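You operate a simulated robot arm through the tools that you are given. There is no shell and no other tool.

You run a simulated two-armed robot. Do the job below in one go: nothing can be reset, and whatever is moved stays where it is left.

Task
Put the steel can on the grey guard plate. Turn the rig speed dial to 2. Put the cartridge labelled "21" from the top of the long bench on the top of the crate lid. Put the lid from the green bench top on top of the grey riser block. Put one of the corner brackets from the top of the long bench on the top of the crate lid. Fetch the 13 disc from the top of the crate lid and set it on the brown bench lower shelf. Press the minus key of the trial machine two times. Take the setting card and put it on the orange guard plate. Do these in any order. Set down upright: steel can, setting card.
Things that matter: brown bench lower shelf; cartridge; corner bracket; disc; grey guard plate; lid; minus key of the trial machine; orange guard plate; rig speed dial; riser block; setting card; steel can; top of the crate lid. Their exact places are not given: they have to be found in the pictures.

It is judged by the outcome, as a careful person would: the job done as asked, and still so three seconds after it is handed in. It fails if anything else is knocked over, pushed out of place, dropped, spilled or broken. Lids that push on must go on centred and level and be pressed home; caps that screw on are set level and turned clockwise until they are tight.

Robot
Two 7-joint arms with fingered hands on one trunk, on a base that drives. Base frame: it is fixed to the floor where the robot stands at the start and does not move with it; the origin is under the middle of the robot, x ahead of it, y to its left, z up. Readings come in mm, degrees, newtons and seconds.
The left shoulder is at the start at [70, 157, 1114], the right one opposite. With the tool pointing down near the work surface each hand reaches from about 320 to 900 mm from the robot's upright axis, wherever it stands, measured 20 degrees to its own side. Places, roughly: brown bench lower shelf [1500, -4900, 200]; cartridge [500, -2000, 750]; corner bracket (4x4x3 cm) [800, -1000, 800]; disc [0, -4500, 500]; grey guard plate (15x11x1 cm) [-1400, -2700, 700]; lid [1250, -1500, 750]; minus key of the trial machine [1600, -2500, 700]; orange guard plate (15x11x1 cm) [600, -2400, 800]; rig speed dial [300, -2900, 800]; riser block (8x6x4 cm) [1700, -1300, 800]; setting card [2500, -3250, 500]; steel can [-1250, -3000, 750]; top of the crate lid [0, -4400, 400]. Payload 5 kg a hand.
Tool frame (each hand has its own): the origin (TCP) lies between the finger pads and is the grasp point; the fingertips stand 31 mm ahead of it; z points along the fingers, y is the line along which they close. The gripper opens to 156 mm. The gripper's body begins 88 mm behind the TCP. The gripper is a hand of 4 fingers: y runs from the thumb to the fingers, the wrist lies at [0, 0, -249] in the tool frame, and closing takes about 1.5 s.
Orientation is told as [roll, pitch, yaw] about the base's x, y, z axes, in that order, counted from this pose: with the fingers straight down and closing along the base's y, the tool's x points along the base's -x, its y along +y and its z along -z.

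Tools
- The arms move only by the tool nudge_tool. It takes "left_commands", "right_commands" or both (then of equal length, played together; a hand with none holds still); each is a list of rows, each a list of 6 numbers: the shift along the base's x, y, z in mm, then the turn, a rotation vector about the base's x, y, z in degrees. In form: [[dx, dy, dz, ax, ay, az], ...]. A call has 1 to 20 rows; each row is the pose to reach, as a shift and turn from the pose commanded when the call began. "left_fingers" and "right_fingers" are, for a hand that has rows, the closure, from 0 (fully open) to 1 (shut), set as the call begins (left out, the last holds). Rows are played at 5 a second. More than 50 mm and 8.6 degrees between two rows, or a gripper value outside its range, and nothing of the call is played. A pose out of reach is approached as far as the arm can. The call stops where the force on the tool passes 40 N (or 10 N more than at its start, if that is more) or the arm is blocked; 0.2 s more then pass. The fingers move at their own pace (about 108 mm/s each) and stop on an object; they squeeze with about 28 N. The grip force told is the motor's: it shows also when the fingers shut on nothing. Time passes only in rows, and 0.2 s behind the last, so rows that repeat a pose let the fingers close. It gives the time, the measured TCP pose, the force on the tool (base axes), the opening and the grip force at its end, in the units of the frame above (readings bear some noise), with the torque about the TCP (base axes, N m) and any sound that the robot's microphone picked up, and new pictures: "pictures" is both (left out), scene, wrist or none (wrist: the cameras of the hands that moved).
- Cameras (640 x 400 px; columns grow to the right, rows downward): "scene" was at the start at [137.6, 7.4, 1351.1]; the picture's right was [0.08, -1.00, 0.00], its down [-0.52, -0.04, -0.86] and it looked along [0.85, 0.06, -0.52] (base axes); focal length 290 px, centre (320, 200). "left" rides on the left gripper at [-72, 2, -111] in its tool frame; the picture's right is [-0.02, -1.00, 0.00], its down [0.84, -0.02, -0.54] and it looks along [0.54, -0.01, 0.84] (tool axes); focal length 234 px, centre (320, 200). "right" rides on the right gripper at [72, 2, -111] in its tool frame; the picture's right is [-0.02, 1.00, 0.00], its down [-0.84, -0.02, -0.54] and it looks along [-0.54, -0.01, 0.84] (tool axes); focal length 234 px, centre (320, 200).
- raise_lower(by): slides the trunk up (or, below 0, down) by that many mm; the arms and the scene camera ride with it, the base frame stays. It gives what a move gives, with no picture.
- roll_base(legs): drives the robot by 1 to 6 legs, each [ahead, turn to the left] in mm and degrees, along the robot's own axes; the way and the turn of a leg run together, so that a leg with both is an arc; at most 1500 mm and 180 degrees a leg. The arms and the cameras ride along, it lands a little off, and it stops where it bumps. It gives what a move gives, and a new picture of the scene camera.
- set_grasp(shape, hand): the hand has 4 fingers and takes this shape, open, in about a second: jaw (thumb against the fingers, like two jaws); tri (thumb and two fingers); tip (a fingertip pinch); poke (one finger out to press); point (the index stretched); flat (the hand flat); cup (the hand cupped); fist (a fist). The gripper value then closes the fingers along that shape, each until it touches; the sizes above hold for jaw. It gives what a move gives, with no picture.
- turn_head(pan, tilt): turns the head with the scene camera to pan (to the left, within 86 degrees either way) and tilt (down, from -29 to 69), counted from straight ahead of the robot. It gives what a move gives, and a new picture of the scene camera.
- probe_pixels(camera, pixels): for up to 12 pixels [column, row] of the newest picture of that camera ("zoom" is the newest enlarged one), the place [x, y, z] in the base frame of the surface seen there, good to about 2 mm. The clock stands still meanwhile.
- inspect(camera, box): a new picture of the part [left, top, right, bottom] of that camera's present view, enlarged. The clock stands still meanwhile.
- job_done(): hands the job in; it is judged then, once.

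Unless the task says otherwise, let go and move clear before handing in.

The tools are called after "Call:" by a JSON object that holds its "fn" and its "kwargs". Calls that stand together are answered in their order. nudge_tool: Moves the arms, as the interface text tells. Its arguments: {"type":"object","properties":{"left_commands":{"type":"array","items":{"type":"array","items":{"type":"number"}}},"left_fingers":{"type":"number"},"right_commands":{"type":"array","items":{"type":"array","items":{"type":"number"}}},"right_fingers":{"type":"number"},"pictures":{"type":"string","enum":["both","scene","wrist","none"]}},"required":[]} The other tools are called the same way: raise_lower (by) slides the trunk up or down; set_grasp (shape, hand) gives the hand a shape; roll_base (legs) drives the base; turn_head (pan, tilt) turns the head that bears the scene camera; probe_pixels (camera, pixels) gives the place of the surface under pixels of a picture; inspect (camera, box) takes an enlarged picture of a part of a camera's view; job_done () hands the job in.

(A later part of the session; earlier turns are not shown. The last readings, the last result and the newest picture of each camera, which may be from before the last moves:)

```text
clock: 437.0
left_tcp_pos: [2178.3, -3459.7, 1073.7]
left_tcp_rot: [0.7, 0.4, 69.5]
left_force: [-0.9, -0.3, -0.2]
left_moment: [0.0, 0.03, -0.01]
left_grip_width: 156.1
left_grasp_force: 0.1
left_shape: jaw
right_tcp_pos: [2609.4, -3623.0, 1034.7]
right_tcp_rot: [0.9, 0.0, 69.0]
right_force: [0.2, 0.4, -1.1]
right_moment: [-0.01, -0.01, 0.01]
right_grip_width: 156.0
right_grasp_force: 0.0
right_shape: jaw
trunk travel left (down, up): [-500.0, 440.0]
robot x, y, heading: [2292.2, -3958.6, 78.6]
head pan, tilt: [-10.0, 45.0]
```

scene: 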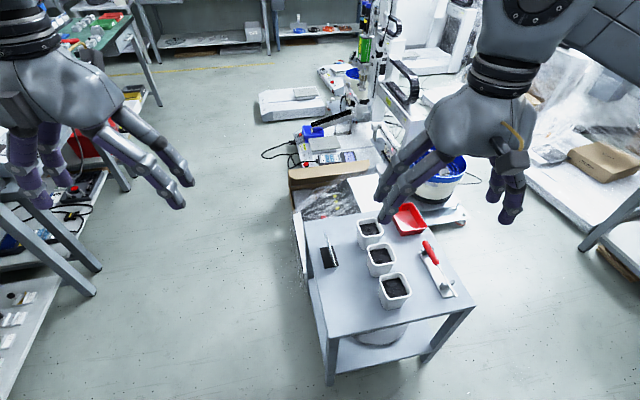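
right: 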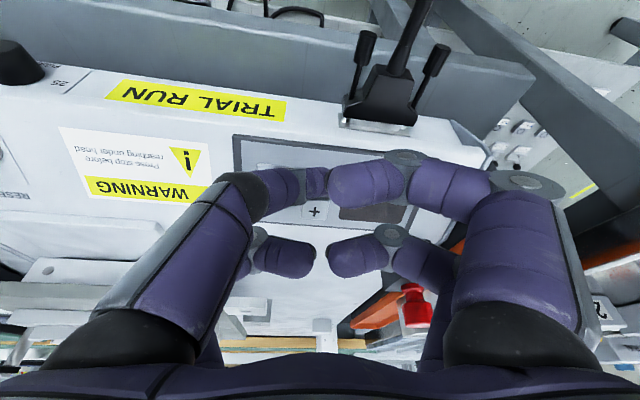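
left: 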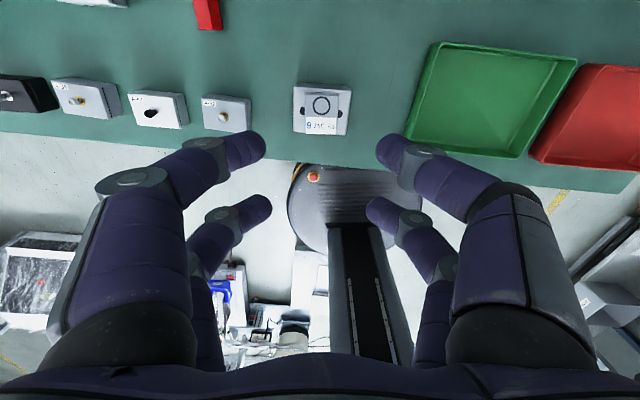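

The card is edge-on at px (328,252), 672 mm away, 12° right – good for the right hand. I'll lower the trunk 200 mm.

Call:
{"fn": "raise_lower", "kwargs": {"by": -200}}

Call:
{"fn": "nudge_tool", "kwargs": {"right_commands": [[-8, 40, -14, 0, 0, 2], [-16, 80, -28, 0, 0, 4], [-23, 120, -42, 0, 0, 6], [-31, 161, -56, 0, 0, 8], [-38, 202, -70, 0, 0, 10], [-46, 242, -85, 0, 0, 11.7], [-53, 282, -100, 0, 0, 11.7]], "right_fingers": 0.5, "pictures": "both"}}

```text
clock: 439.2
left_tcp_pos: [2178.7, -3459.8, 872.8]
left_tcp_rot: [0.8, 0.3, 69.6]
left_force: [0.2, -0.1, 0.2]
left_moment: [-0.01, -0.01, 0.02]
left_grip_width: 155.7
left_grasp_force: 0.1
left_shape: jaw
right_tcp_pos: [2608.7, -3623.5, 836.4]
right_tcp_rot: [0.9, 0.0, 69.1]
right_force: [0.2, -1.0, 0.4]
right_moment: [-0.01, 0.0, 0.04]
right_grip_width: 156.0
right_grasp_force: 0.1
right_shape: jaw
trunk travel left (down, up): [-300.0, 640.0]
robot x, y, heading: [2295.9, -3962.1, 78.6]
head pan, tilt: [-10.0, 45.0]
```

```text
clock: 440.8
left_tcp_pos: [2178.1, -3459.5, 871.6]
left_tcp_rot: [0.9, 0.4, 69.5]
left_force: [1.0, 0.7, 0.2]
left_moment: [-0.01, -0.01, -0.01]
left_grip_width: 156.1
left_grasp_force: 0.1
left_shape: jaw
right_tcp_pos: [2555.9, -3341.5, 736.6]
right_tcp_rot: [0.8, 0.0, 80.9]
right_force: [0.1, 0.9, 0.3]
right_moment: [-0.06, 0.01, 0.0]
right_grip_width: 78.6
right_grasp_force: 0.1
right_shape: jaw
trunk travel left (down, up): [-300.0, 640.0]
robot x, y, heading: [2291.1, -3962.2, 78.5]
head pan, tilt: [-10.0, 45.0]
```

scene: 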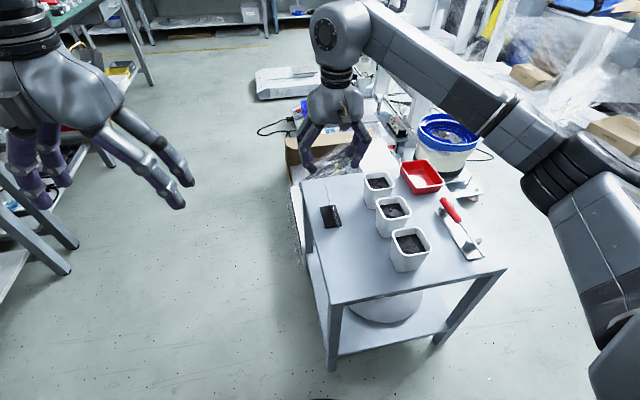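
right: 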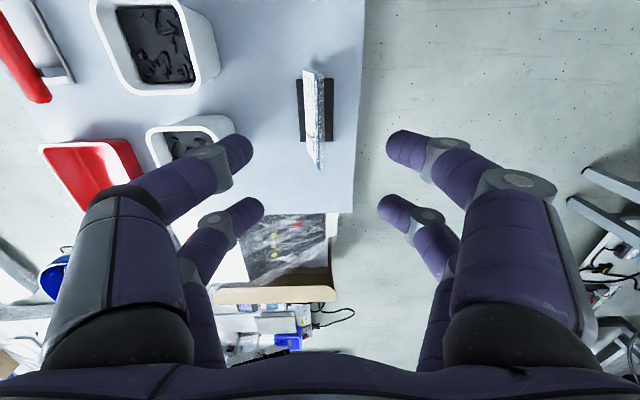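

The card's top edge runs at px (305–322, 70–170), near the hand's centre plane; its base extends to both sides. I'll probe it for exact alignment.

Call:
{"fn": "inspect", "kwargs": {"camera": "right", "box": [260, 50, 380, 190]}}

Call:
{"fn": "probe_pixels", "kwargs": {"camera": "right", "pixels": [[320, 160], [318, 120], [313, 80], [321, 100], [310, 72], [320, 167], [326, 100], [302, 100], [330, 135]]}}

```text
2.86 times, centred on (320, 120) of right
```

zoom: 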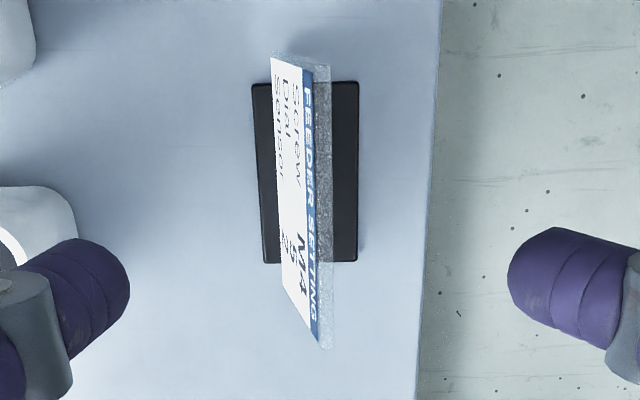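

```text
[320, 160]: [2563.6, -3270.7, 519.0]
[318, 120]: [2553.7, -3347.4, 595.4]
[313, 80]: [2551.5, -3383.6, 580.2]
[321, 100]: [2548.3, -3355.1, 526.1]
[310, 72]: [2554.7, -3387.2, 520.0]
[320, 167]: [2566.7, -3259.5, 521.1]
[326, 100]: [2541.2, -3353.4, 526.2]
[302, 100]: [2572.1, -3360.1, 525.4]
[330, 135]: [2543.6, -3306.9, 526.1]
```

The plate leans about 5° (top toward −x). I'll tilt the hand to match and descend to TCP z 640, then check.

Call:
{"fn": "nudge_tool", "kwargs": {"right_commands": [[0.5, 0.5, -25, -0.2, -1.2, 0], [0.5, 0.5, -50, -0.4, -2.5, 0], [0.5, 0.5, -75, -0.6, -3.7, 0], [0.5, 0.5, -96, -0.8, -4.9, 0], [0.5, 0.5, -96, -0.8, -4.9, 0]], "pictures": "wrist"}}

Call:
{"fn": "inspect", "kwargs": {"camera": "right", "box": [240, 60, 400, 220]}}

```text
clock: 442.0
left_tcp_pos: [2177.7, -3460.7, 873.2]
left_tcp_rot: [0.8, 0.4, 69.6]
left_force: [0.0, -0.1, 0.1]
left_moment: [0.0, 0.01, -0.04]
left_grip_width: 156.0
left_grasp_force: 0.1
left_shape: jaw
right_tcp_pos: [2556.4, -3339.6, 638.9]
right_tcp_rot: [-4.1, -0.1, 80.8]
right_force: [0.4, -1.0, -0.3]
right_moment: [0.0, -0.03, 0.01]
right_grip_width: 78.6
right_grasp_force: 0.0
right_shape: jaw
trunk travel left (down, up): [-300.0, 640.0]
robot x, y, heading: [2293.1, -3955.1, 78.5]
head pan, tilt: [-10.0, 45.0]
```

right: 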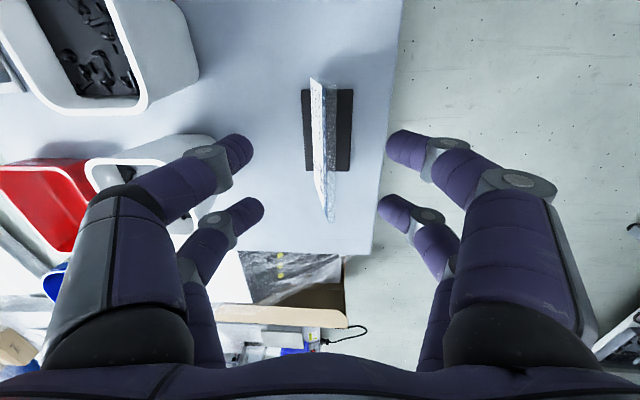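

```text
2.50 times, centred on (320, 140) of right
```

zoom: 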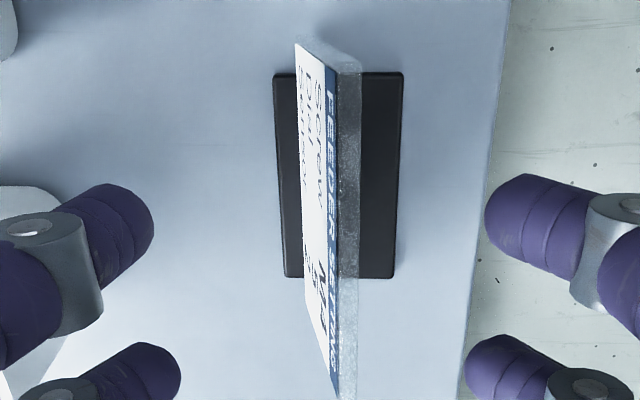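

The plate still shows its face, so its lean is nearer 10.6°. I'll add 5.5° of tilt and check again before closing.

Call:
{"fn": "nudge_tool", "kwargs": {"right_commands": [[0.3, 0, -10, -0.45, -2.7, 0], [0.5, 0, -20, -0.9, -5.4, 0], [0.5, 0, -20, -0.9, -5.4, 0]], "pictures": "wrist"}}

Call:
{"fn": "inspect", "kwargs": {"camera": "right", "box": [240, 80, 400, 240]}}

```text
clock: 442.8
left_tcp_pos: [2178.0, -3460.3, 873.1]
left_tcp_rot: [0.8, 0.4, 69.5]
left_force: [1.4, -0.1, -0.1]
left_moment: [-0.01, 0.0, -0.03]
left_grip_width: 155.9
left_grasp_force: 0.0
left_shape: jaw
right_tcp_pos: [2558.1, -3340.1, 619.1]
right_tcp_rot: [-9.5, 0.0, 80.7]
right_force: [-0.4, 0.3, 0.7]
right_moment: [-0.01, -0.02, 0.01]
right_grip_width: 78.6
right_grasp_force: 0.1
right_shape: jaw
trunk travel left (down, up): [-300.0, 640.0]
robot x, y, heading: [2290.5, -3960.8, 78.9]
head pan, tilt: [-10.0, 45.0]
```

right: 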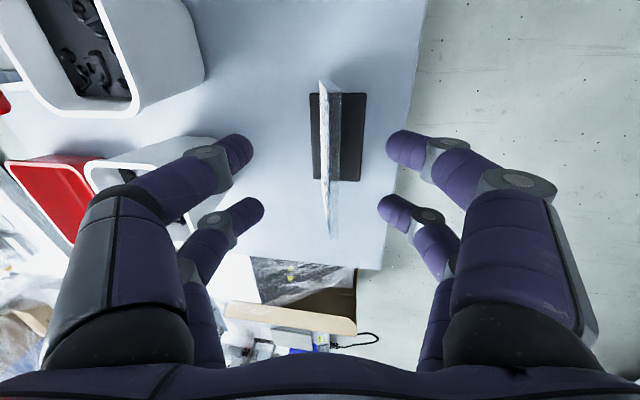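

```text
2.50 times, centred on (320, 160) of right
```

zoom: 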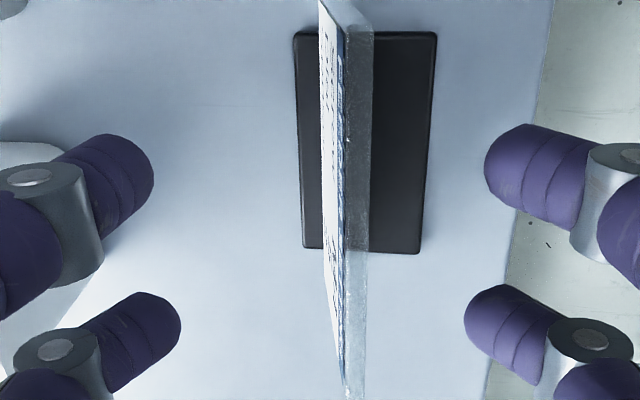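

Edge-on now, but the plate lies ~7 mm right of the hand's mid-plane (zoom col 347 vs 320). I'll shift −7.5 mm and descend along the tool axis.

Call:
{"fn": "nudge_tool", "kwargs": {"right_commands": [[-4, 0.6, 0, 0, 0, 0], [-7.5, 1.2, 0, 0, 0, 0], [-4.5, 0.7, -16, 0, 0, 0], [-1.8, 0.3, -30, 0, 0, 0], [0.2, 0, -41, 0, 0, 0], [0.2, 0, -41, 0, 0, 0]], "pictures": "wrist"}}

Call:
{"fn": "inspect", "kwargs": {"camera": "right", "box": [240, 80, 400, 280]}}

```text
clock: 444.2
left_tcp_pos: [2179.1, -3459.5, 873.8]
left_tcp_rot: [0.8, 0.4, 69.6]
left_force: [-0.4, -0.3, -0.1]
left_moment: [-0.01, 0.0, 0.01]
left_grip_width: 155.8
left_grasp_force: 0.0
left_shape: jaw
right_tcp_pos: [2559.3, -3340.7, 579.3]
right_tcp_rot: [-9.5, 0.0, 80.6]
right_force: [-0.8, 1.3, -0.8]
right_moment: [0.02, -0.05, -0.01]
right_grip_width: 78.4
right_grasp_force: 0.1
right_shape: jaw
trunk travel left (down, up): [-300.0, 640.0]
robot x, y, heading: [2291.8, -3959.9, 78.7]
head pan, tilt: [-10.0, 45.0]
```

right: 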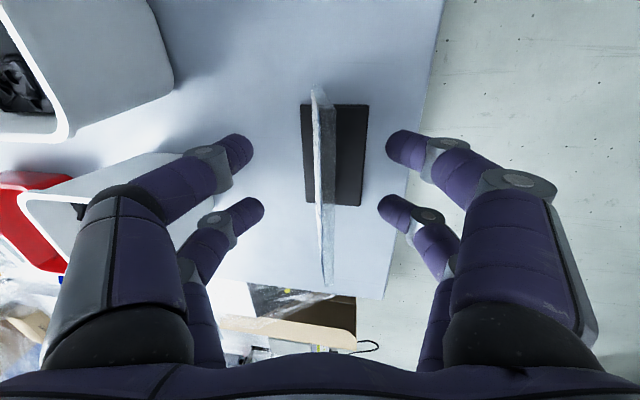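

```text
2.00 times, centred on (320, 180) of right
```

zoom: 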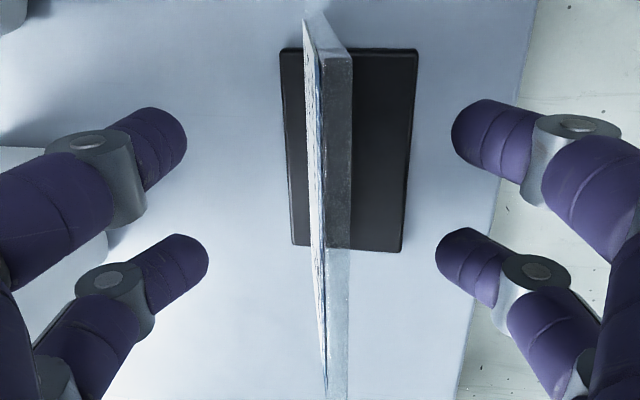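

Centred to about 2 mm. Closing the right hand on the plate.

Call:
{"fn": "nudge_tool", "kwargs": {"right_commands": [[-1.5, 0.3, 0, 0, 0, 0], [-1.5, 0.3, 0, 0, 0, 0], [-1.5, 0.3, 0, 0, 0, 0], [-1.5, 0.3, 0, 0, 0, 0], [-1.5, 0.3, 0, 0, 0, 0], [-1.5, 0.3, 0, 0, 0, 0]], "right_fingers": 1, "pictures": "both"}}

Call:
{"fn": "inspect", "kwargs": {"camera": "right", "box": [240, 80, 400, 280]}}

```text
clock: 445.6
left_tcp_pos: [2177.7, -3461.9, 873.5]
left_tcp_rot: [0.8, 0.4, 69.5]
left_force: [-0.2, -0.5, 0.2]
left_moment: [-0.03, 0.01, 0.02]
left_grip_width: 156.1
left_grasp_force: 0.0
left_shape: jaw
right_tcp_pos: [2555.7, -3339.4, 578.9]
right_tcp_rot: [-9.5, 0.0, 80.7]
right_force: [-0.4, -0.4, 1.1]
right_moment: [-0.04, 0.01, 0.01]
right_grip_width: 0.8
right_grasp_force: 28.0
right_shape: jaw
trunk travel left (down, up): [-300.0, 640.0]
robot x, y, heading: [2291.7, -3963.6, 78.3]
head pan, tilt: [-10.0, 45.0]
```

scene: 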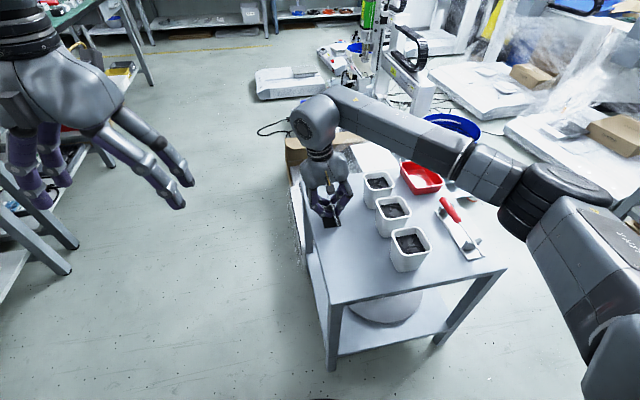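
right: 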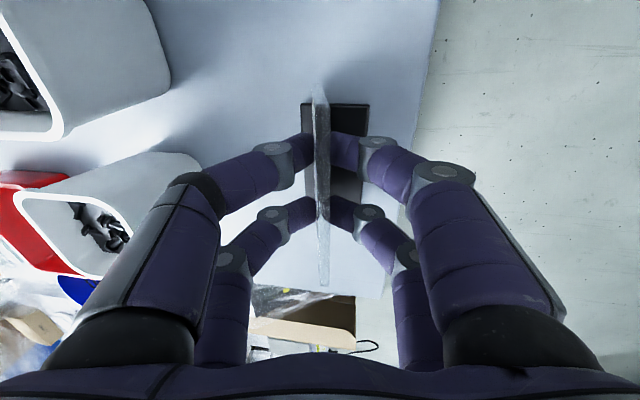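

```text
2.00 times, centred on (320, 180) of right
```

zoom: 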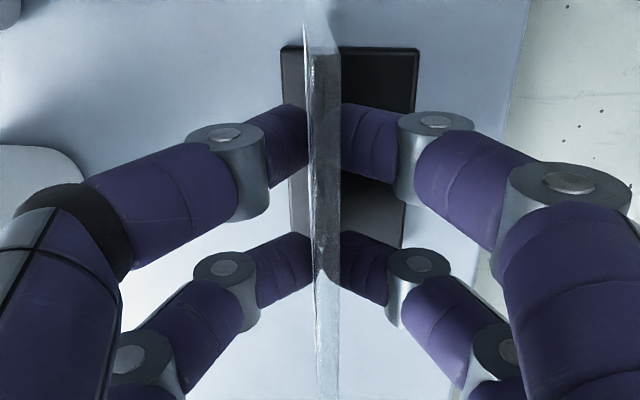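

The plate is clamped between all four fingers. I'll lift 40 mm and check the hold.

Call:
{"fn": "nudge_tool", "kwargs": {"right_commands": [[0, 0, 8, 0, 0, 0], [0, 0, 20, 0, 0, 0], [0, 0, 40, 0, 0, 0], [0, 0, 40, 0, 0, 0]], "pictures": "both"}}

Call:
{"fn": "inspect", "kwargs": {"camera": "scene", "box": [280, 120, 400, 250]}}

```text
clock: 446.6
left_tcp_pos: [2179.0, -3458.3, 873.5]
left_tcp_rot: [0.7, 0.4, 69.4]
left_force: [0.5, 0.2, -0.6]
left_moment: [0.0, 0.0, 0.0]
left_grip_width: 155.9
left_grasp_force: 0.0
left_shape: jaw
right_tcp_pos: [2556.4, -3338.9, 619.5]
right_tcp_rot: [-9.4, 0.1, 80.7]
right_force: [0.7, 0.2, -1.2]
right_moment: [0.01, 0.01, 0.01]
right_grip_width: 0.6
right_grasp_force: 28.4
right_shape: jaw
trunk travel left (down, up): [-300.0, 640.0]
robot x, y, heading: [2292.2, -3962.7, 78.4]
head pan, tilt: [-10.0, 45.0]
```

scene: 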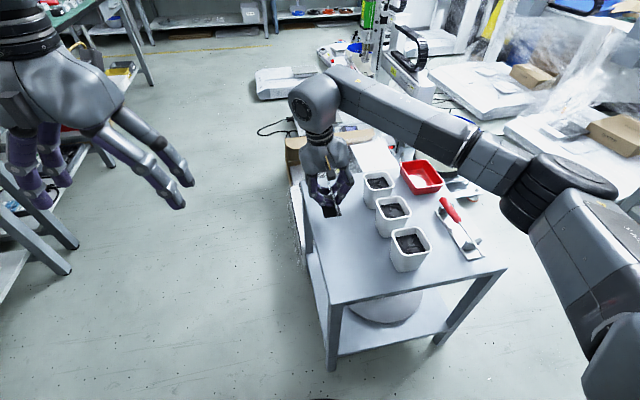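
right: 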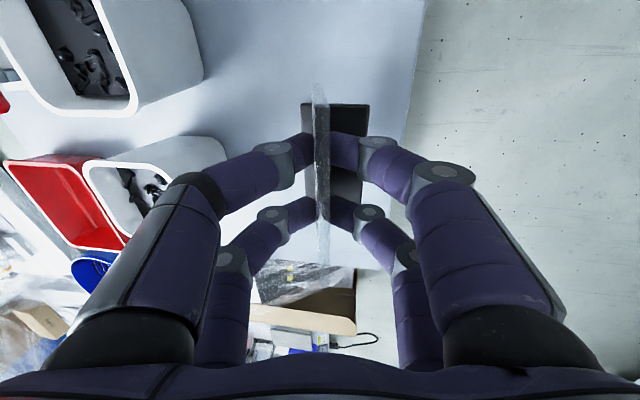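

```text
3.08 times, centred on (340, 185) of scene
```

zoom: 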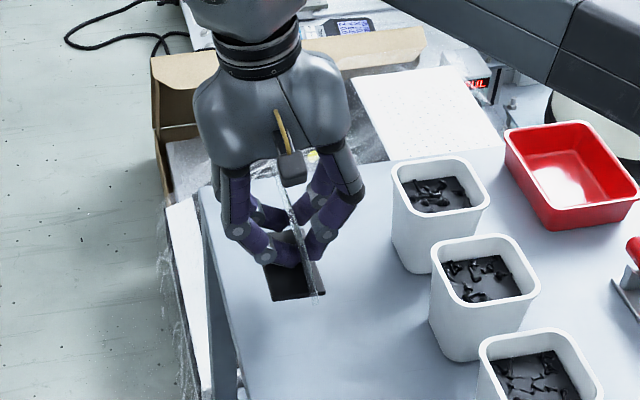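

The card hangs securely and level. I'll lift it above the cups, then retract to the tucked position.

Call:
{"fn": "nudge_tool", "kwargs": {"right_commands": [[0, 0, 45, 0, 0, 0], [0, 0, 90, 0, 0, 0], [0, 0, 130, 0, 0, 0], [8, -40, 145, 0, 0, 0], [16, -82, 160, 0, 0, 0], [23, -124, 175, 0, 0, 0], [31, -166, 190, 0, 0, 0], [38, -208, 200, 0, 0, 0], [46, -250, 210, 0, 0, 0], [53, -284, 215, 0, 0, 0]], "pictures": "scene"}}

Call:
{"fn": "raise_lower", "kwargs": {"by": 200}}

Call:
{"fn": "roll_base", "kwargs": {"legs": [[0, 91], [1333, 0], [1333, 0]]}}

```text
clock: 448.8
left_tcp_pos: [2178.2, -3461.3, 874.2]
left_tcp_rot: [0.9, 0.4, 69.5]
left_force: [-0.3, -0.3, 0.8]
left_moment: [0.02, -0.05, 0.0]
left_grip_width: 155.9
left_grasp_force: 0.0
left_shape: jaw
right_tcp_pos: [2609.5, -3622.8, 833.2]
right_tcp_rot: [-9.6, -0.1, 80.6]
right_force: [0.6, 0.2, 0.1]
right_moment: [-0.02, -0.05, 0.03]
right_grip_width: 0.4
right_grasp_force: 27.8
right_shape: jaw
trunk travel left (down, up): [-300.0, 640.0]
robot x, y, heading: [2291.5, -3960.0, 78.7]
head pan, tilt: [-10.0, 45.0]
```

scene: 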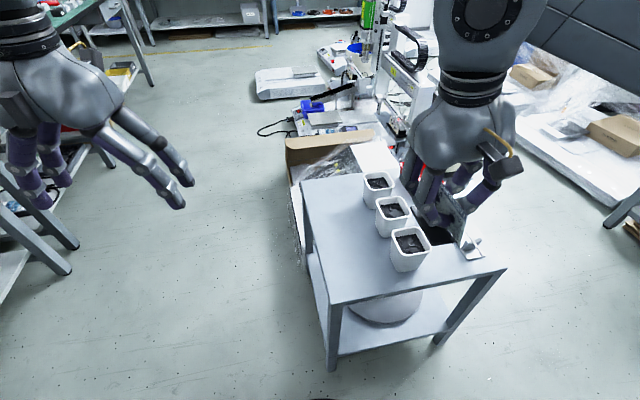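

```text
clock: 451.0
left_tcp_pos: [2180.1, -3459.7, 1073.3]
left_tcp_rot: [0.8, 0.5, 69.5]
left_force: [-0.8, 0.6, 0.3]
left_moment: [-0.02, 0.02, -0.02]
left_grip_width: 156.2
left_grasp_force: 0.0
left_shape: jaw
right_tcp_pos: [2610.6, -3622.5, 1034.8]
right_tcp_rot: [-9.5, 0.0, 80.7]
right_force: [-0.2, 0.2, 0.2]
right_moment: [-0.02, 0.05, -0.04]
right_grip_width: 0.4
right_grasp_force: 28.0
right_shape: jaw
trunk travel left (down, up): [-500.0, 440.0]
robot x, y, heading: [2290.7, -3963.3, 78.4]
head pan, tilt: [-10.0, 45.0]
```

```text
clock: 467.8
left_tcp_pos: [-825.7, -3592.1, 1073.4]
left_tcp_rot: [0.7, 0.5, 160.0]
left_force: [-0.5, 0.4, -0.6]
left_moment: [0.02, 0.03, 0.01]
left_grip_width: 156.1
left_grasp_force: 0.0
left_shape: jaw
right_tcp_pos: [-666.9, -3160.0, 1034.5]
right_tcp_rot: [-9.5, -0.1, 171.3]
right_force: [-0.5, 0.5, -0.8]
right_moment: [0.05, 0.01, -0.01]
right_grip_width: 0.5
right_grasp_force: 28.2
right_shape: jaw
trunk travel left (down, up): [-500.0, 440.0]
robot x, y, heading: [-323.2, -3473.4, 169.2]
head pan, tilt: [-10.0, 45.0]
```

scene: 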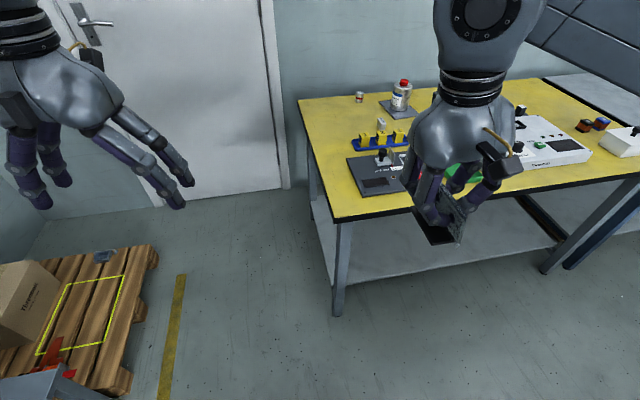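

The card is still held and the can stands on its plate. I'll drive up the aisle and face the long bench at the orange plate.

Call:
{"fn": "roll_base", "kwargs": {"legs": [[0, -87], [1336, 0], [0, -91.3]]}}

Call:
{"fn": "turn_head", "kwargs": {"pan": 8, "tilt": 38}}

```text
clock: 482.0
left_tcp_pos: [320.7, -1999.9, 1073.9]
left_tcp_rot: [0.8, 0.4, -17.5]
left_force: [0.3, 0.7, -1.3]
left_moment: [0.02, 0.01, 0.02]
left_grip_width: 156.0
left_grasp_force: 0.1
left_shape: jaw
right_tcp_pos: [178.2, -2439.4, 1033.1]
right_tcp_rot: [-9.5, 0.0, -6.4]
right_force: [0.4, -0.1, -1.4]
right_moment: [-0.01, -0.03, -0.01]
right_grip_width: 0.0
right_grasp_force: 28.0
right_shape: jaw
trunk travel left (down, up): [-500.0, 440.0]
robot x, y, heading: [-175.0, -2135.8, -8.4]
head pan, tilt: [-10.0, 45.0]
```

scene: 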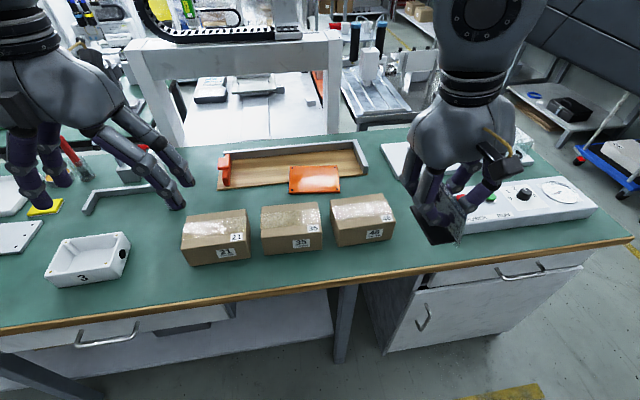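

```text
clock: 482.8
left_tcp_pos: [320.4, -2000.2, 1073.5]
left_tcp_rot: [0.7, 0.4, -17.7]
left_force: [0.7, 0.7, 0.3]
left_moment: [0.0, 0.0, 0.0]
left_grip_width: 156.0
left_grasp_force: 0.1
left_shape: jaw
right_tcp_pos: [178.7, -2438.8, 1033.8]
right_tcp_rot: [-9.6, 0.0, -6.4]
right_force: [0.4, -0.7, -1.0]
right_moment: [0.01, 0.02, 0.0]
right_grip_width: 0.1
right_grasp_force: 28.0
right_shape: jaw
trunk travel left (down, up): [-500.0, 440.0]
robot x, y, heading: [-177.5, -2138.5, -8.6]
head pan, tilt: [8.0, 38.0]
```

scene: 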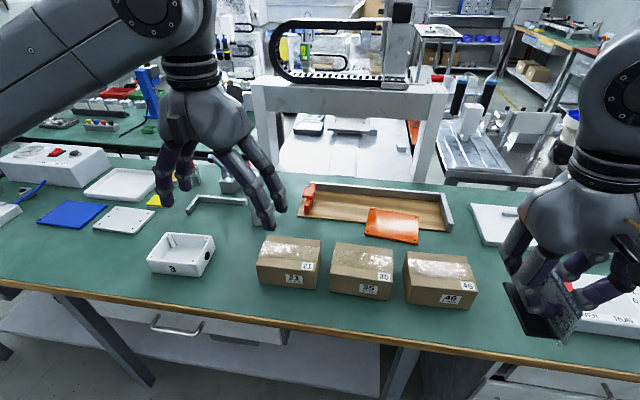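

The orange plate is in view at px (392,225). The grip reading drifts slightly, so I'll check the card in the hand before moving.

Call:
{"fn": "inspect", "kwargs": {"camera": "right", "box": [240, 80, 400, 280]}}

Call:
{"fn": "inspect", "kwargs": {"camera": "scene", "box": [490, 220, 640, 350]}}

Call:
{"fn": "inspect", "kwargs": {"camera": "scene", "box": [290, 170, 470, 310]}}

```text
2.00 times, centred on (320, 180) of right
```

zoom: 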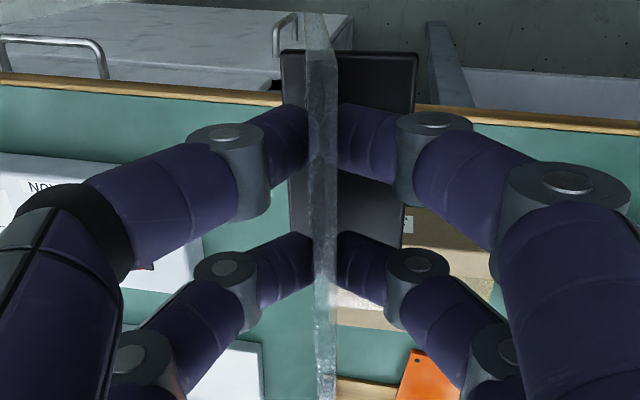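

```text
3.08 times, centred on (565, 285) of scene
```

zoom: 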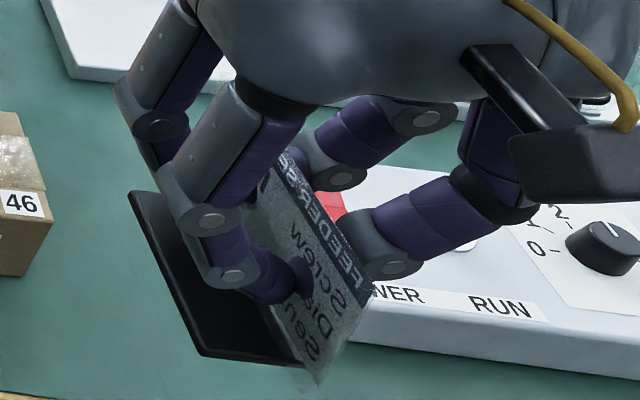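

```text
2.86 times, centred on (380, 240) of scene
```

zoom: 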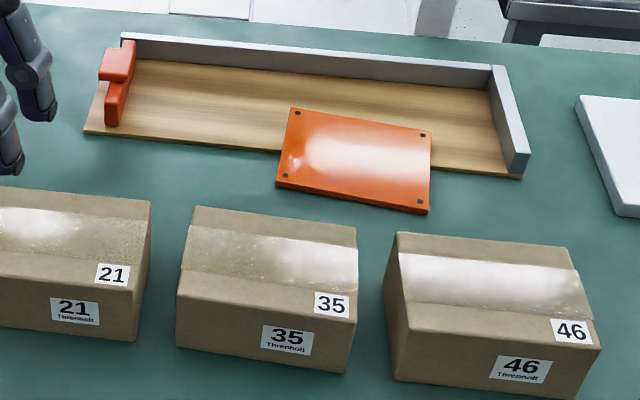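

The card is well held. Now precise probes of the orange plate's corners and slope.

Call:
{"fn": "probe_pixels", "kwargs": {"camera": "zoom", "pixels": [[295, 113], [427, 135], [424, 205], [281, 182], [355, 160], [320, 140], [390, 180], [340, 125], [360, 195], [200, 115], [250, 215]]}}

Call:
{"fn": "probe_pixels", "kwargs": {"camera": "scene", "pixels": [[516, 290], [530, 330], [555, 335], [565, 340], [540, 300], [580, 300]]}}

```text
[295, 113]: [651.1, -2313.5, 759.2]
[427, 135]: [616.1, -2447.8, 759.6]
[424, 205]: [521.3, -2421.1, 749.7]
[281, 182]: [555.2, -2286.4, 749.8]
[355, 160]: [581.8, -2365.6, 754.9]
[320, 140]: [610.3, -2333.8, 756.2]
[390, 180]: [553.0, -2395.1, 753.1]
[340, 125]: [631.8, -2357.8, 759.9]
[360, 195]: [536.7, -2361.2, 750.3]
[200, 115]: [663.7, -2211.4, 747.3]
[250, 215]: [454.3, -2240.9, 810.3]
```

```text
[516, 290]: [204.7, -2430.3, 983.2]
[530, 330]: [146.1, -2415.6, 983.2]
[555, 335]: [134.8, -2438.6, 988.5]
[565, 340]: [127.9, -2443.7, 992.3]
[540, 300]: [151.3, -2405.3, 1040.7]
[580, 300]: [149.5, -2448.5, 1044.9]
```

The plate's centre is (586,-2367,754.6), its short axis at −15.8° and sloping 5.4° up toward +x. I'll roll 70 mm closer, then carry the card over it with its width along that short axis, tilted to match.

Call:
{"fn": "roll_base", "kwargs": {"legs": [[70, 0]]}}

```text
clock: 483.9
left_tcp_pos: [392.3, -2010.9, 1072.8]
left_tcp_rot: [0.8, 0.5, -17.6]
left_force: [0.1, 0.3, -0.4]
left_moment: [0.02, 0.03, 0.02]
left_grip_width: 155.7
left_grasp_force: 0.0
left_shape: jaw
right_tcp_pos: [252.4, -2448.7, 1033.8]
right_tcp_rot: [-9.4, 0.1, -6.3]
right_force: [1.2, 0.1, -0.6]
right_moment: [0.05, 0.06, -0.01]
right_grip_width: 0.2
right_grasp_force: 28.4
right_shape: jaw
trunk travel left (down, up): [-500.0, 440.0]
robot x, y, heading: [-103.5, -2152.3, -8.6]
head pan, tilt: [8.0, 38.0]
```

scene: 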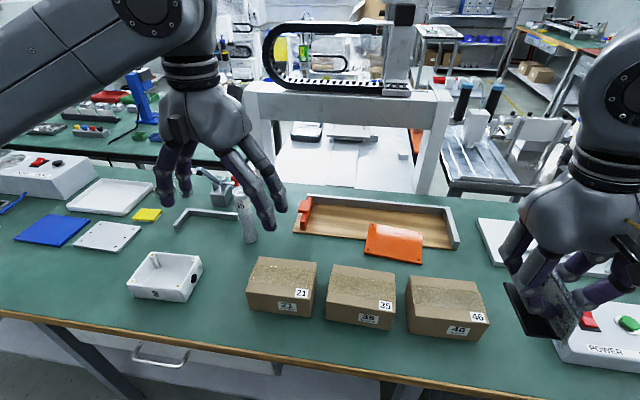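

Now carry the card over the plate to TCP z≈930, turning and tilting on the way.

Call:
{"fn": "nudge_tool", "kwargs": {"right_commands": [[41, 11, -13, 0, 0, -2], [82, 21, -26, 0, 0, -4], [123, 32, -39, 0, 0, -6], [165, 43, -52, 0, 0, -8], [206, 53, -65, 0, 0, -9.5], [247, 64, -78, -0.5, -1.7, -9.5], [288, 75, -91, -1, -3.4, -9.5], [329, 85.5, -104, -1.5, -5.2, -9.5], [329, 85.5, -104, -1.5, -5.2, -9.5]], "pictures": "both"}}

Call:
{"fn": "inspect", "kwargs": {"camera": "scene", "box": [330, 130, 480, 270]}}

```text
clock: 485.9
left_tcp_pos: [389.4, -2011.3, 1073.2]
left_tcp_rot: [1.0, 0.4, -17.6]
left_force: [-0.1, 0.6, 0.1]
left_moment: [-0.01, -0.01, -0.03]
left_grip_width: 156.0
left_grasp_force: 0.0
left_shape: jaw
right_tcp_pos: [578.8, -2365.0, 932.7]
right_tcp_rot: [-10.0, -5.4, -15.9]
right_force: [-0.9, -0.6, -1.1]
right_moment: [0.02, -0.03, -0.01]
right_grip_width: 0.2
right_grasp_force: 27.8
right_shape: jaw
trunk travel left (down, up): [-500.0, 440.0]
robot x, y, heading: [-102.5, -2153.8, -8.8]
head pan, tilt: [8.0, 38.0]
```

scene: 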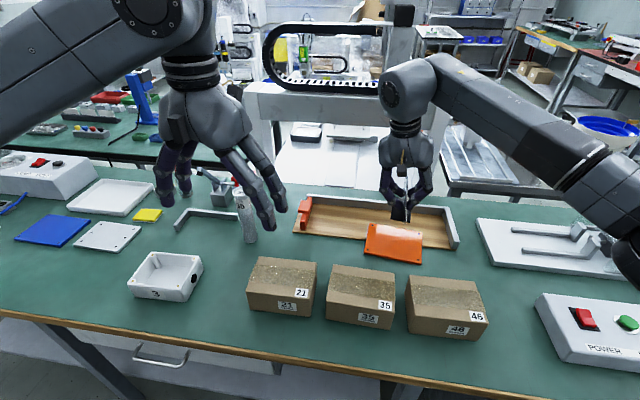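
right: 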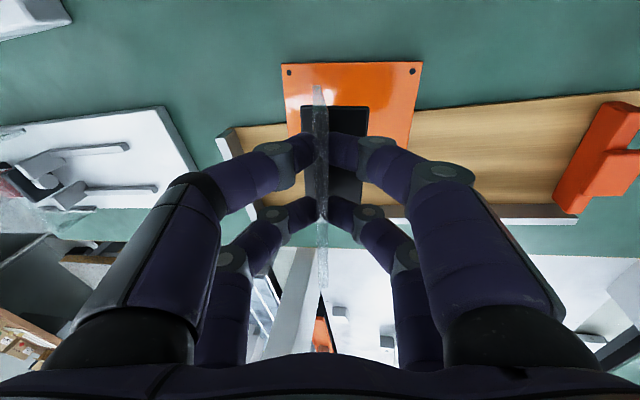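

```text
2.86 times, centred on (405, 200) of scene
```

zoom: 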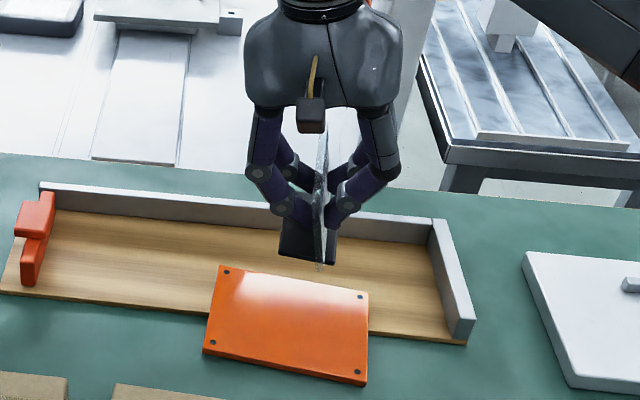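

Aligned over the plate. I'll lower to about 10 mm above contact and check.

Call:
{"fn": "nudge_tool", "kwargs": {"right_commands": [[2, 1.5, -35, 0, 0, 0], [2, 1.5, -70, 0, 0, 0], [2, 1.5, -95, 0, 0, 0], [2, 1.5, -108, 0, 0, 0], [2, 1.5, -108, 0, 0, 0]], "pictures": "both"}}

Call:
{"fn": "inspect", "kwargs": {"camera": "scene", "box": [350, 170, 450, 270]}}

Call:
{"fn": "inspect", "kwargs": {"camera": "right", "box": [240, 40, 440, 240]}}

```text
clock: 487.1
left_tcp_pos: [390.5, -2009.5, 1072.9]
left_tcp_rot: [0.8, 0.5, -17.6]
left_force: [-0.1, -0.5, -0.6]
left_moment: [0.03, -0.01, -0.02]
left_grip_width: 155.8
left_grasp_force: 0.1
left_shape: jaw
right_tcp_pos: [581.2, -2361.4, 821.7]
right_tcp_rot: [-10.0, -5.4, -15.9]
right_force: [-0.2, 0.7, -0.8]
right_moment: [0.01, -0.01, 0.01]
right_grip_width: 0.0
right_grasp_force: 27.7
right_shape: jaw
trunk travel left (down, up): [-500.0, 440.0]
robot x, y, heading: [-104.7, -2151.6, -8.5]
head pan, tilt: [8.0, 38.0]
```

scene: 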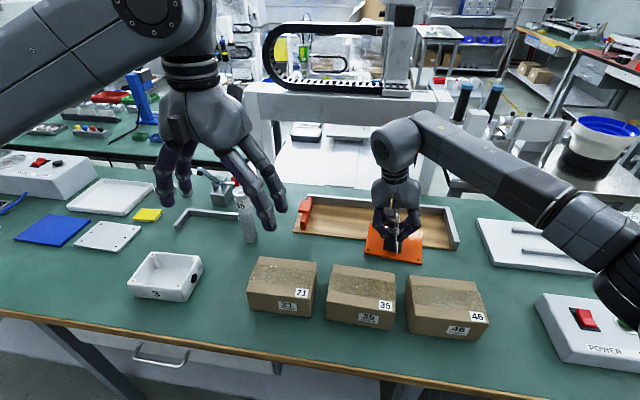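
right: 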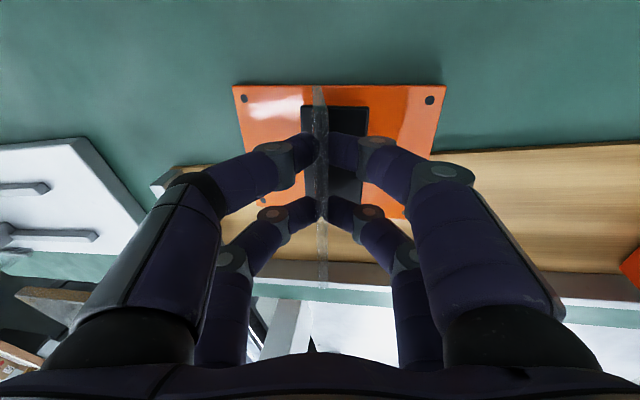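

```text
4.00 times, centred on (400, 220) of scene
```

zoom: 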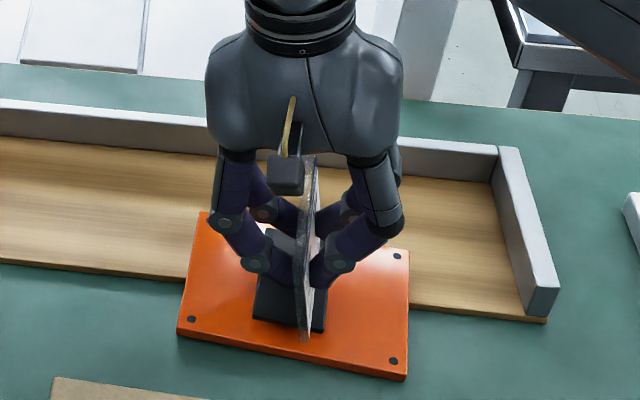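

```text
2.00 times, centred on (340, 140) of right
```

zoom: 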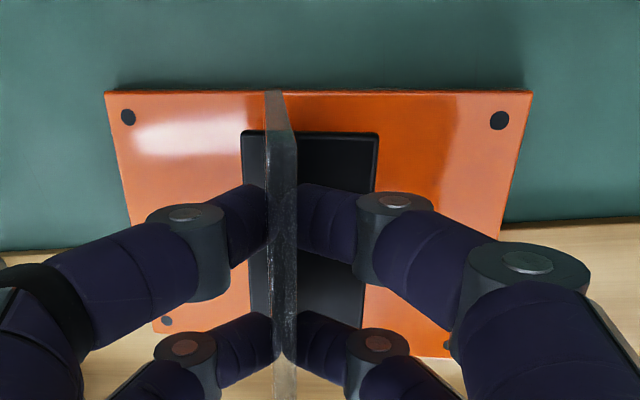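

The base hovers centred over the orange plate. Lowering in 2 mm steps.

Call:
{"fn": "nudge_tool", "kwargs": {"right_commands": [[0, 0, -3, 0, 0, 0], [0, 0, -5, 0, 0, 0], [0, 0, -7, 0, 0, 0], [0, 0, -7, 0, 0, 0]], "pictures": "none"}}

```text
clock: 488.1
left_tcp_pos: [390.5, -2009.7, 1073.6]
left_tcp_rot: [0.8, 0.5, -17.6]
left_force: [0.1, -0.4, -0.2]
left_moment: [0.0, 0.01, 0.02]
left_grip_width: 156.0
left_grasp_force: 0.0
left_shape: jaw
right_tcp_pos: [580.9, -2362.5, 814.1]
right_tcp_rot: [-10.0, -5.4, -15.9]
right_force: [0.5, 0.2, -1.1]
right_moment: [0.01, 0.02, -0.02]
right_grip_width: 0.2
right_grasp_force: 28.0
right_shape: jaw
trunk travel left (down, up): [-500.0, 440.0]
robot x, y, heading: [-105.1, -2152.9, -8.5]
head pan, tilt: [8.0, 38.0]
```

Call:
{"fn": "nudge_tool", "kwargs": {"right_commands": [[0, 0, -1, 0, 0, 0], [0, 0, -2, 0, 0, 0], [0, 0, -2.5, 0, 0, 0]], "pictures": "none"}}

```text
clock: 488.9
left_tcp_pos: [390.8, -2009.8, 1072.6]
left_tcp_rot: [0.9, 0.4, -17.5]
left_force: [-0.4, -0.3, 0.7]
left_moment: [0.02, -0.03, 0.02]
left_grip_width: 155.8
left_grasp_force: 0.1
left_shape: jaw
right_tcp_pos: [580.8, -2363.2, 812.5]
right_tcp_rot: [-10.0, -5.4, -15.9]
right_force: [0.1, 0.7, -0.3]
right_moment: [0.02, 0.06, 0.02]
right_grip_width: 0.1
right_grasp_force: 28.5
right_shape: jaw
trunk travel left (down, up): [-500.0, 440.0]
robot x, y, heading: [-102.8, -2148.4, -8.6]
head pan, tilt: [8.0, 38.0]
```

Call:
{"fn": "nudge_tool", "kwargs": {"right_commands": [[0, 0, -1, 0, 0, 0], [0, 0, -2, 0, 0, 0], [0, 0, -2, 0, 0, 0]], "pictures": "wrist"}}

Call:
{"fn": "inspect", "kwargs": {"camera": "scene", "box": [360, 200, 440, 270]}}

```text
clock: 489.7
left_tcp_pos: [390.2, -2011.2, 1074.0]
left_tcp_rot: [0.8, 0.4, -17.6]
left_force: [0.1, -0.2, 0.6]
left_moment: [-0.01, -0.03, 0.02]
left_grip_width: 155.8
left_grasp_force: 0.1
left_shape: jaw
right_tcp_pos: [581.1, -2362.3, 811.0]
right_tcp_rot: [-9.8, -5.6, -15.8]
right_force: [0.7, 0.2, 4.8]
right_moment: [-0.06, 0.15, -0.05]
right_grip_width: 0.2
right_grasp_force: 27.8
right_shape: jaw
trunk travel left (down, up): [-500.0, 440.0]
robot x, y, heading: [-102.4, -2148.3, -8.4]
head pan, tilt: [8.0, 38.0]
```

right: 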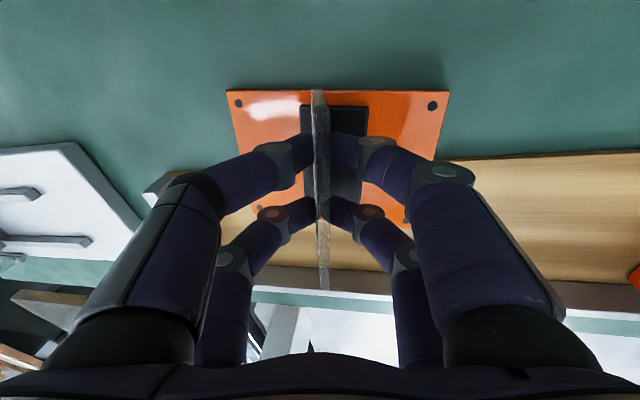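

```text
5.71 times, centred on (400, 235) of scene
```

zoom: 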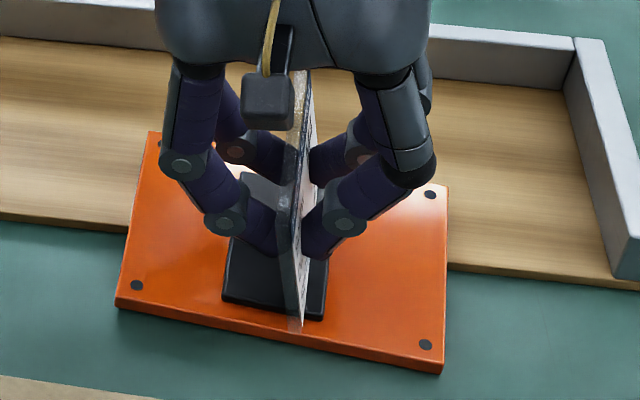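

Contact with 4.8 N and the base lies flush on the plate. I'll open the fingers and withdraw along the card's lean.

Call:
{"fn": "nudge_tool", "kwargs": {"right_commands": [[0, 0, 0, 0, 0, 0], [0, 0, 0, 0, 0, 0], [0, 0, 0, 0, 0, 0], [0, 0, 0, 0, 0, 0]], "right_fingers": 0.5, "pictures": "both"}}

Call:
{"fn": "inspect", "kwargs": {"camera": "scene", "box": [360, 200, 440, 270]}}

```text
clock: 490.7
left_tcp_pos: [389.6, -2009.1, 1074.0]
left_tcp_rot: [0.7, 0.3, -17.6]
left_force: [0.8, 0.4, 0.2]
left_moment: [0.01, 0.02, -0.02]
left_grip_width: 155.8
left_grasp_force: 0.0
left_shape: jaw
right_tcp_pos: [582.4, -2361.7, 810.5]
right_tcp_rot: [-10.1, -5.3, -15.9]
right_force: [0.3, 0.3, 0.8]
right_moment: [-0.01, 0.02, -0.01]
right_grip_width: 77.3
right_grasp_force: 0.2
right_shape: jaw
trunk travel left (down, up): [-500.0, 440.0]
robot x, y, heading: [-101.9, -2152.7, -8.5]
head pan, tilt: [8.0, 38.0]
```

scene: 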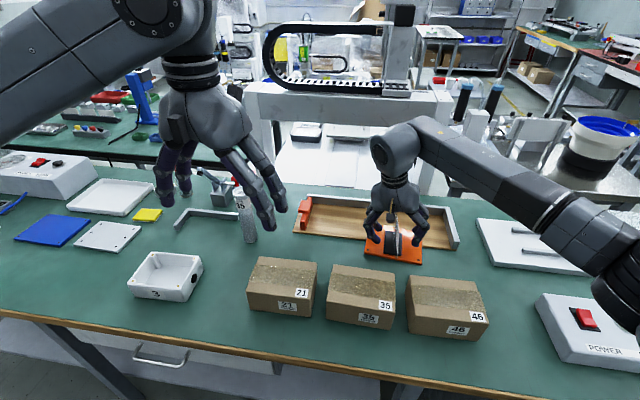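
right: 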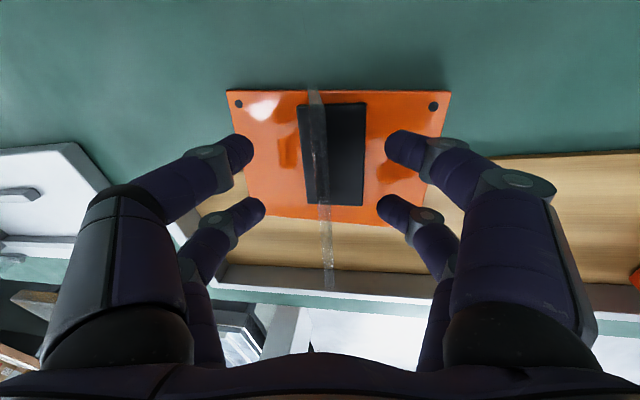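

```text
5.71 times, centred on (400, 235) of scene
```

zoom: 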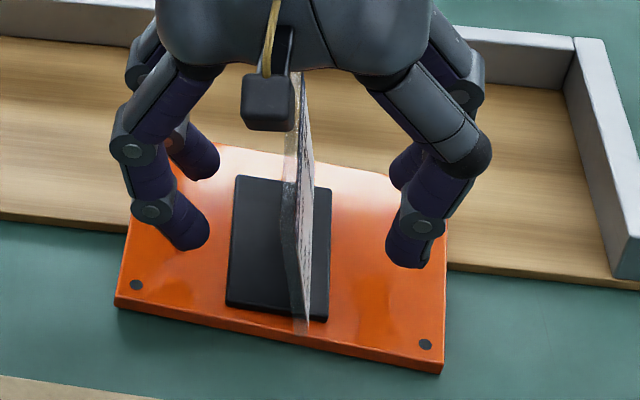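

The card stands on the orange plate. Withdrawing upward now.

Call:
{"fn": "nudge_tool", "kwargs": {"right_commands": [[-2, 7, 38, 0, 0, 0], [-4, 15, 78, 0, 0, 0], [-6, 23, 118, 0, 0, 0], [-8, 28, 155, 0, 0, 0], [-12, 28, 190, 0, 0, 0], [-50, 20, 200, 0, 0, 0], [-95, 10, 205, 0, 0, 0], [-140, 0, 210, 0, 0, 0], [-185, -10, 215, 0, 0, 0]], "right_fingers": 0.5, "pictures": "scene"}}

Call:
{"fn": "inspect", "kwargs": {"camera": "scene", "box": [350, 190, 450, 270]}}

```text
clock: 492.7
left_tcp_pos: [388.8, -2010.6, 1075.4]
left_tcp_rot: [0.9, 0.2, -17.6]
left_force: [-0.3, 0.5, 1.2]
left_moment: [0.02, -0.04, 0.01]
left_grip_width: 156.0
left_grasp_force: 0.0
left_shape: jaw
right_tcp_pos: [395.3, -2375.0, 1025.8]
right_tcp_rot: [-9.9, -5.5, -15.9]
right_force: [-0.9, -0.8, -0.7]
right_moment: [0.01, -0.01, 0.01]
right_grip_width: 77.7
right_grasp_force: 0.1
right_shape: jaw
trunk travel left (down, up): [-500.0, 440.0]
robot x, y, heading: [-104.3, -2150.9, -8.2]
head pan, tilt: [8.0, 38.0]
```

scene: 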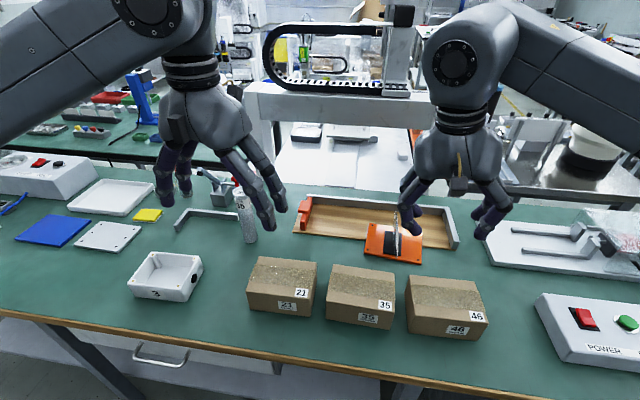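

```text
5.00 times, centred on (400, 230) of scene
```

zoom: 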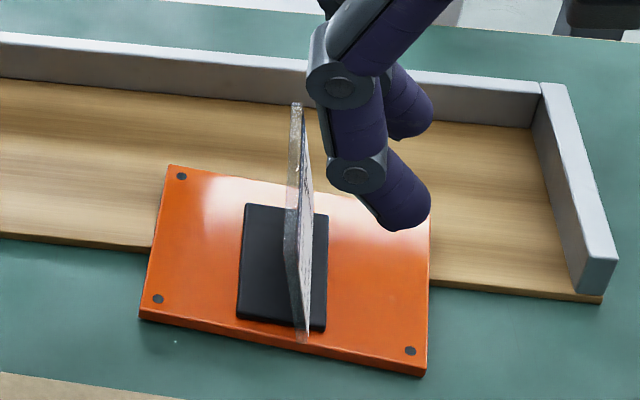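

The card stands upright on the orange plate. I'll draw the right hand back fully and make a last check of the dial.

Call:
{"fn": "nudge_tool", "kwargs": {"right_commands": [[-35, -15, 5, 0.5, 1.8, 2], [-75, -30, 10, 1, 3.5, 4], [-115, -50, 10, 1.5, 5.2, 6]], "right_fingers": 0, "pictures": "none"}}

Call:
{"fn": "turn_head", "kwargs": {"pan": -12, "tilt": 35}}

```text
clock: 493.5
left_tcp_pos: [390.2, -2010.6, 1074.3]
left_tcp_rot: [0.9, 0.3, -17.6]
left_force: [-0.4, -0.2, 1.1]
left_moment: [-0.01, -0.03, 0.01]
left_grip_width: 156.0
left_grasp_force: 0.0
left_shape: jaw
right_tcp_pos: [279.6, -2422.9, 1035.8]
right_tcp_rot: [-9.6, -0.1, -9.8]
right_force: [-0.4, -0.3, 0.2]
right_moment: [0.03, -0.06, 0.01]
right_grip_width: 155.9
right_grasp_force: 0.1
right_shape: jaw
trunk travel left (down, up): [-500.0, 440.0]
robot x, y, heading: [-103.0, -2149.2, -8.4]
head pan, tilt: [8.0, 38.0]
```

```text
clock: 494.3
left_tcp_pos: [391.4, -2009.0, 1073.1]
left_tcp_rot: [0.8, 0.4, -17.7]
left_force: [-0.2, 0.3, -0.5]
left_moment: [0.02, 0.0, -0.02]
left_grip_width: 155.9
left_grasp_force: 0.0
left_shape: jaw
right_tcp_pos: [282.5, -2422.9, 1034.9]
right_tcp_rot: [-9.8, -0.1, -10.0]
right_force: [-0.3, -0.2, 0.2]
right_moment: [0.02, 0.0, 0.02]
right_grip_width: 155.9
right_grasp_force: 0.1
right_shape: jaw
trunk travel left (down, up): [-500.0, 440.0]
robot x, y, heading: [-106.0, -2148.1, -8.2]
head pan, tilt: [-12.0, 35.0]
```

scene: 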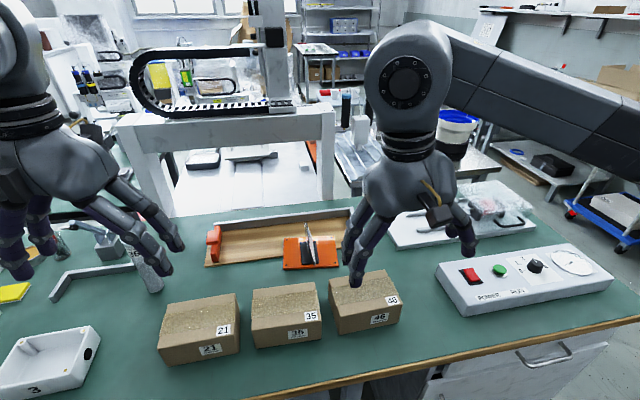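

Call:
{"fn": "inspect", "kwargs": {"camera": "scene", "box": [515, 250, 565, 285]}}

Call:
{"fn": "inspect", "kwargs": {"camera": "scene", "box": [270, 215, 350, 280]}}

```text
11.43 times, centred on (540, 268) of scene
```

zoom: 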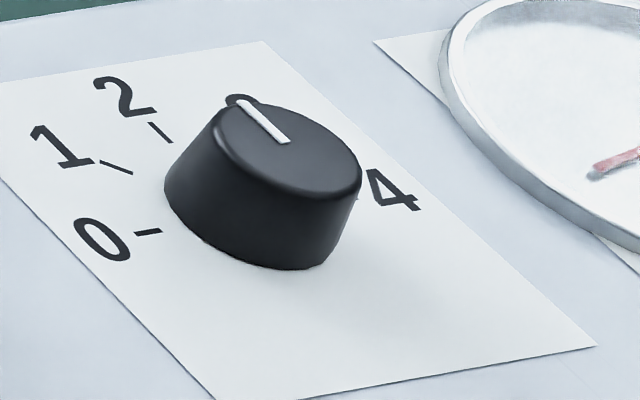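

```text
6.15 times, centred on (310, 248) of scene
```

zoom: 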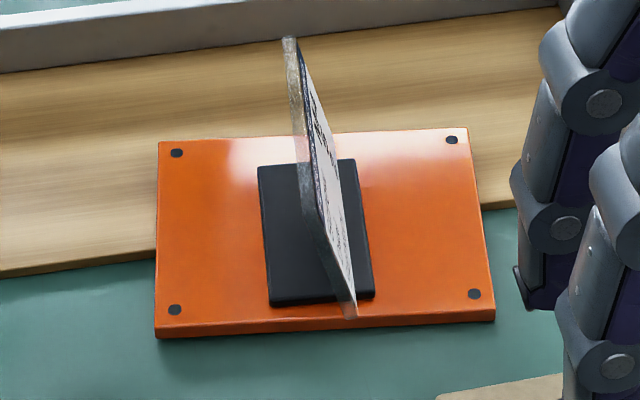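

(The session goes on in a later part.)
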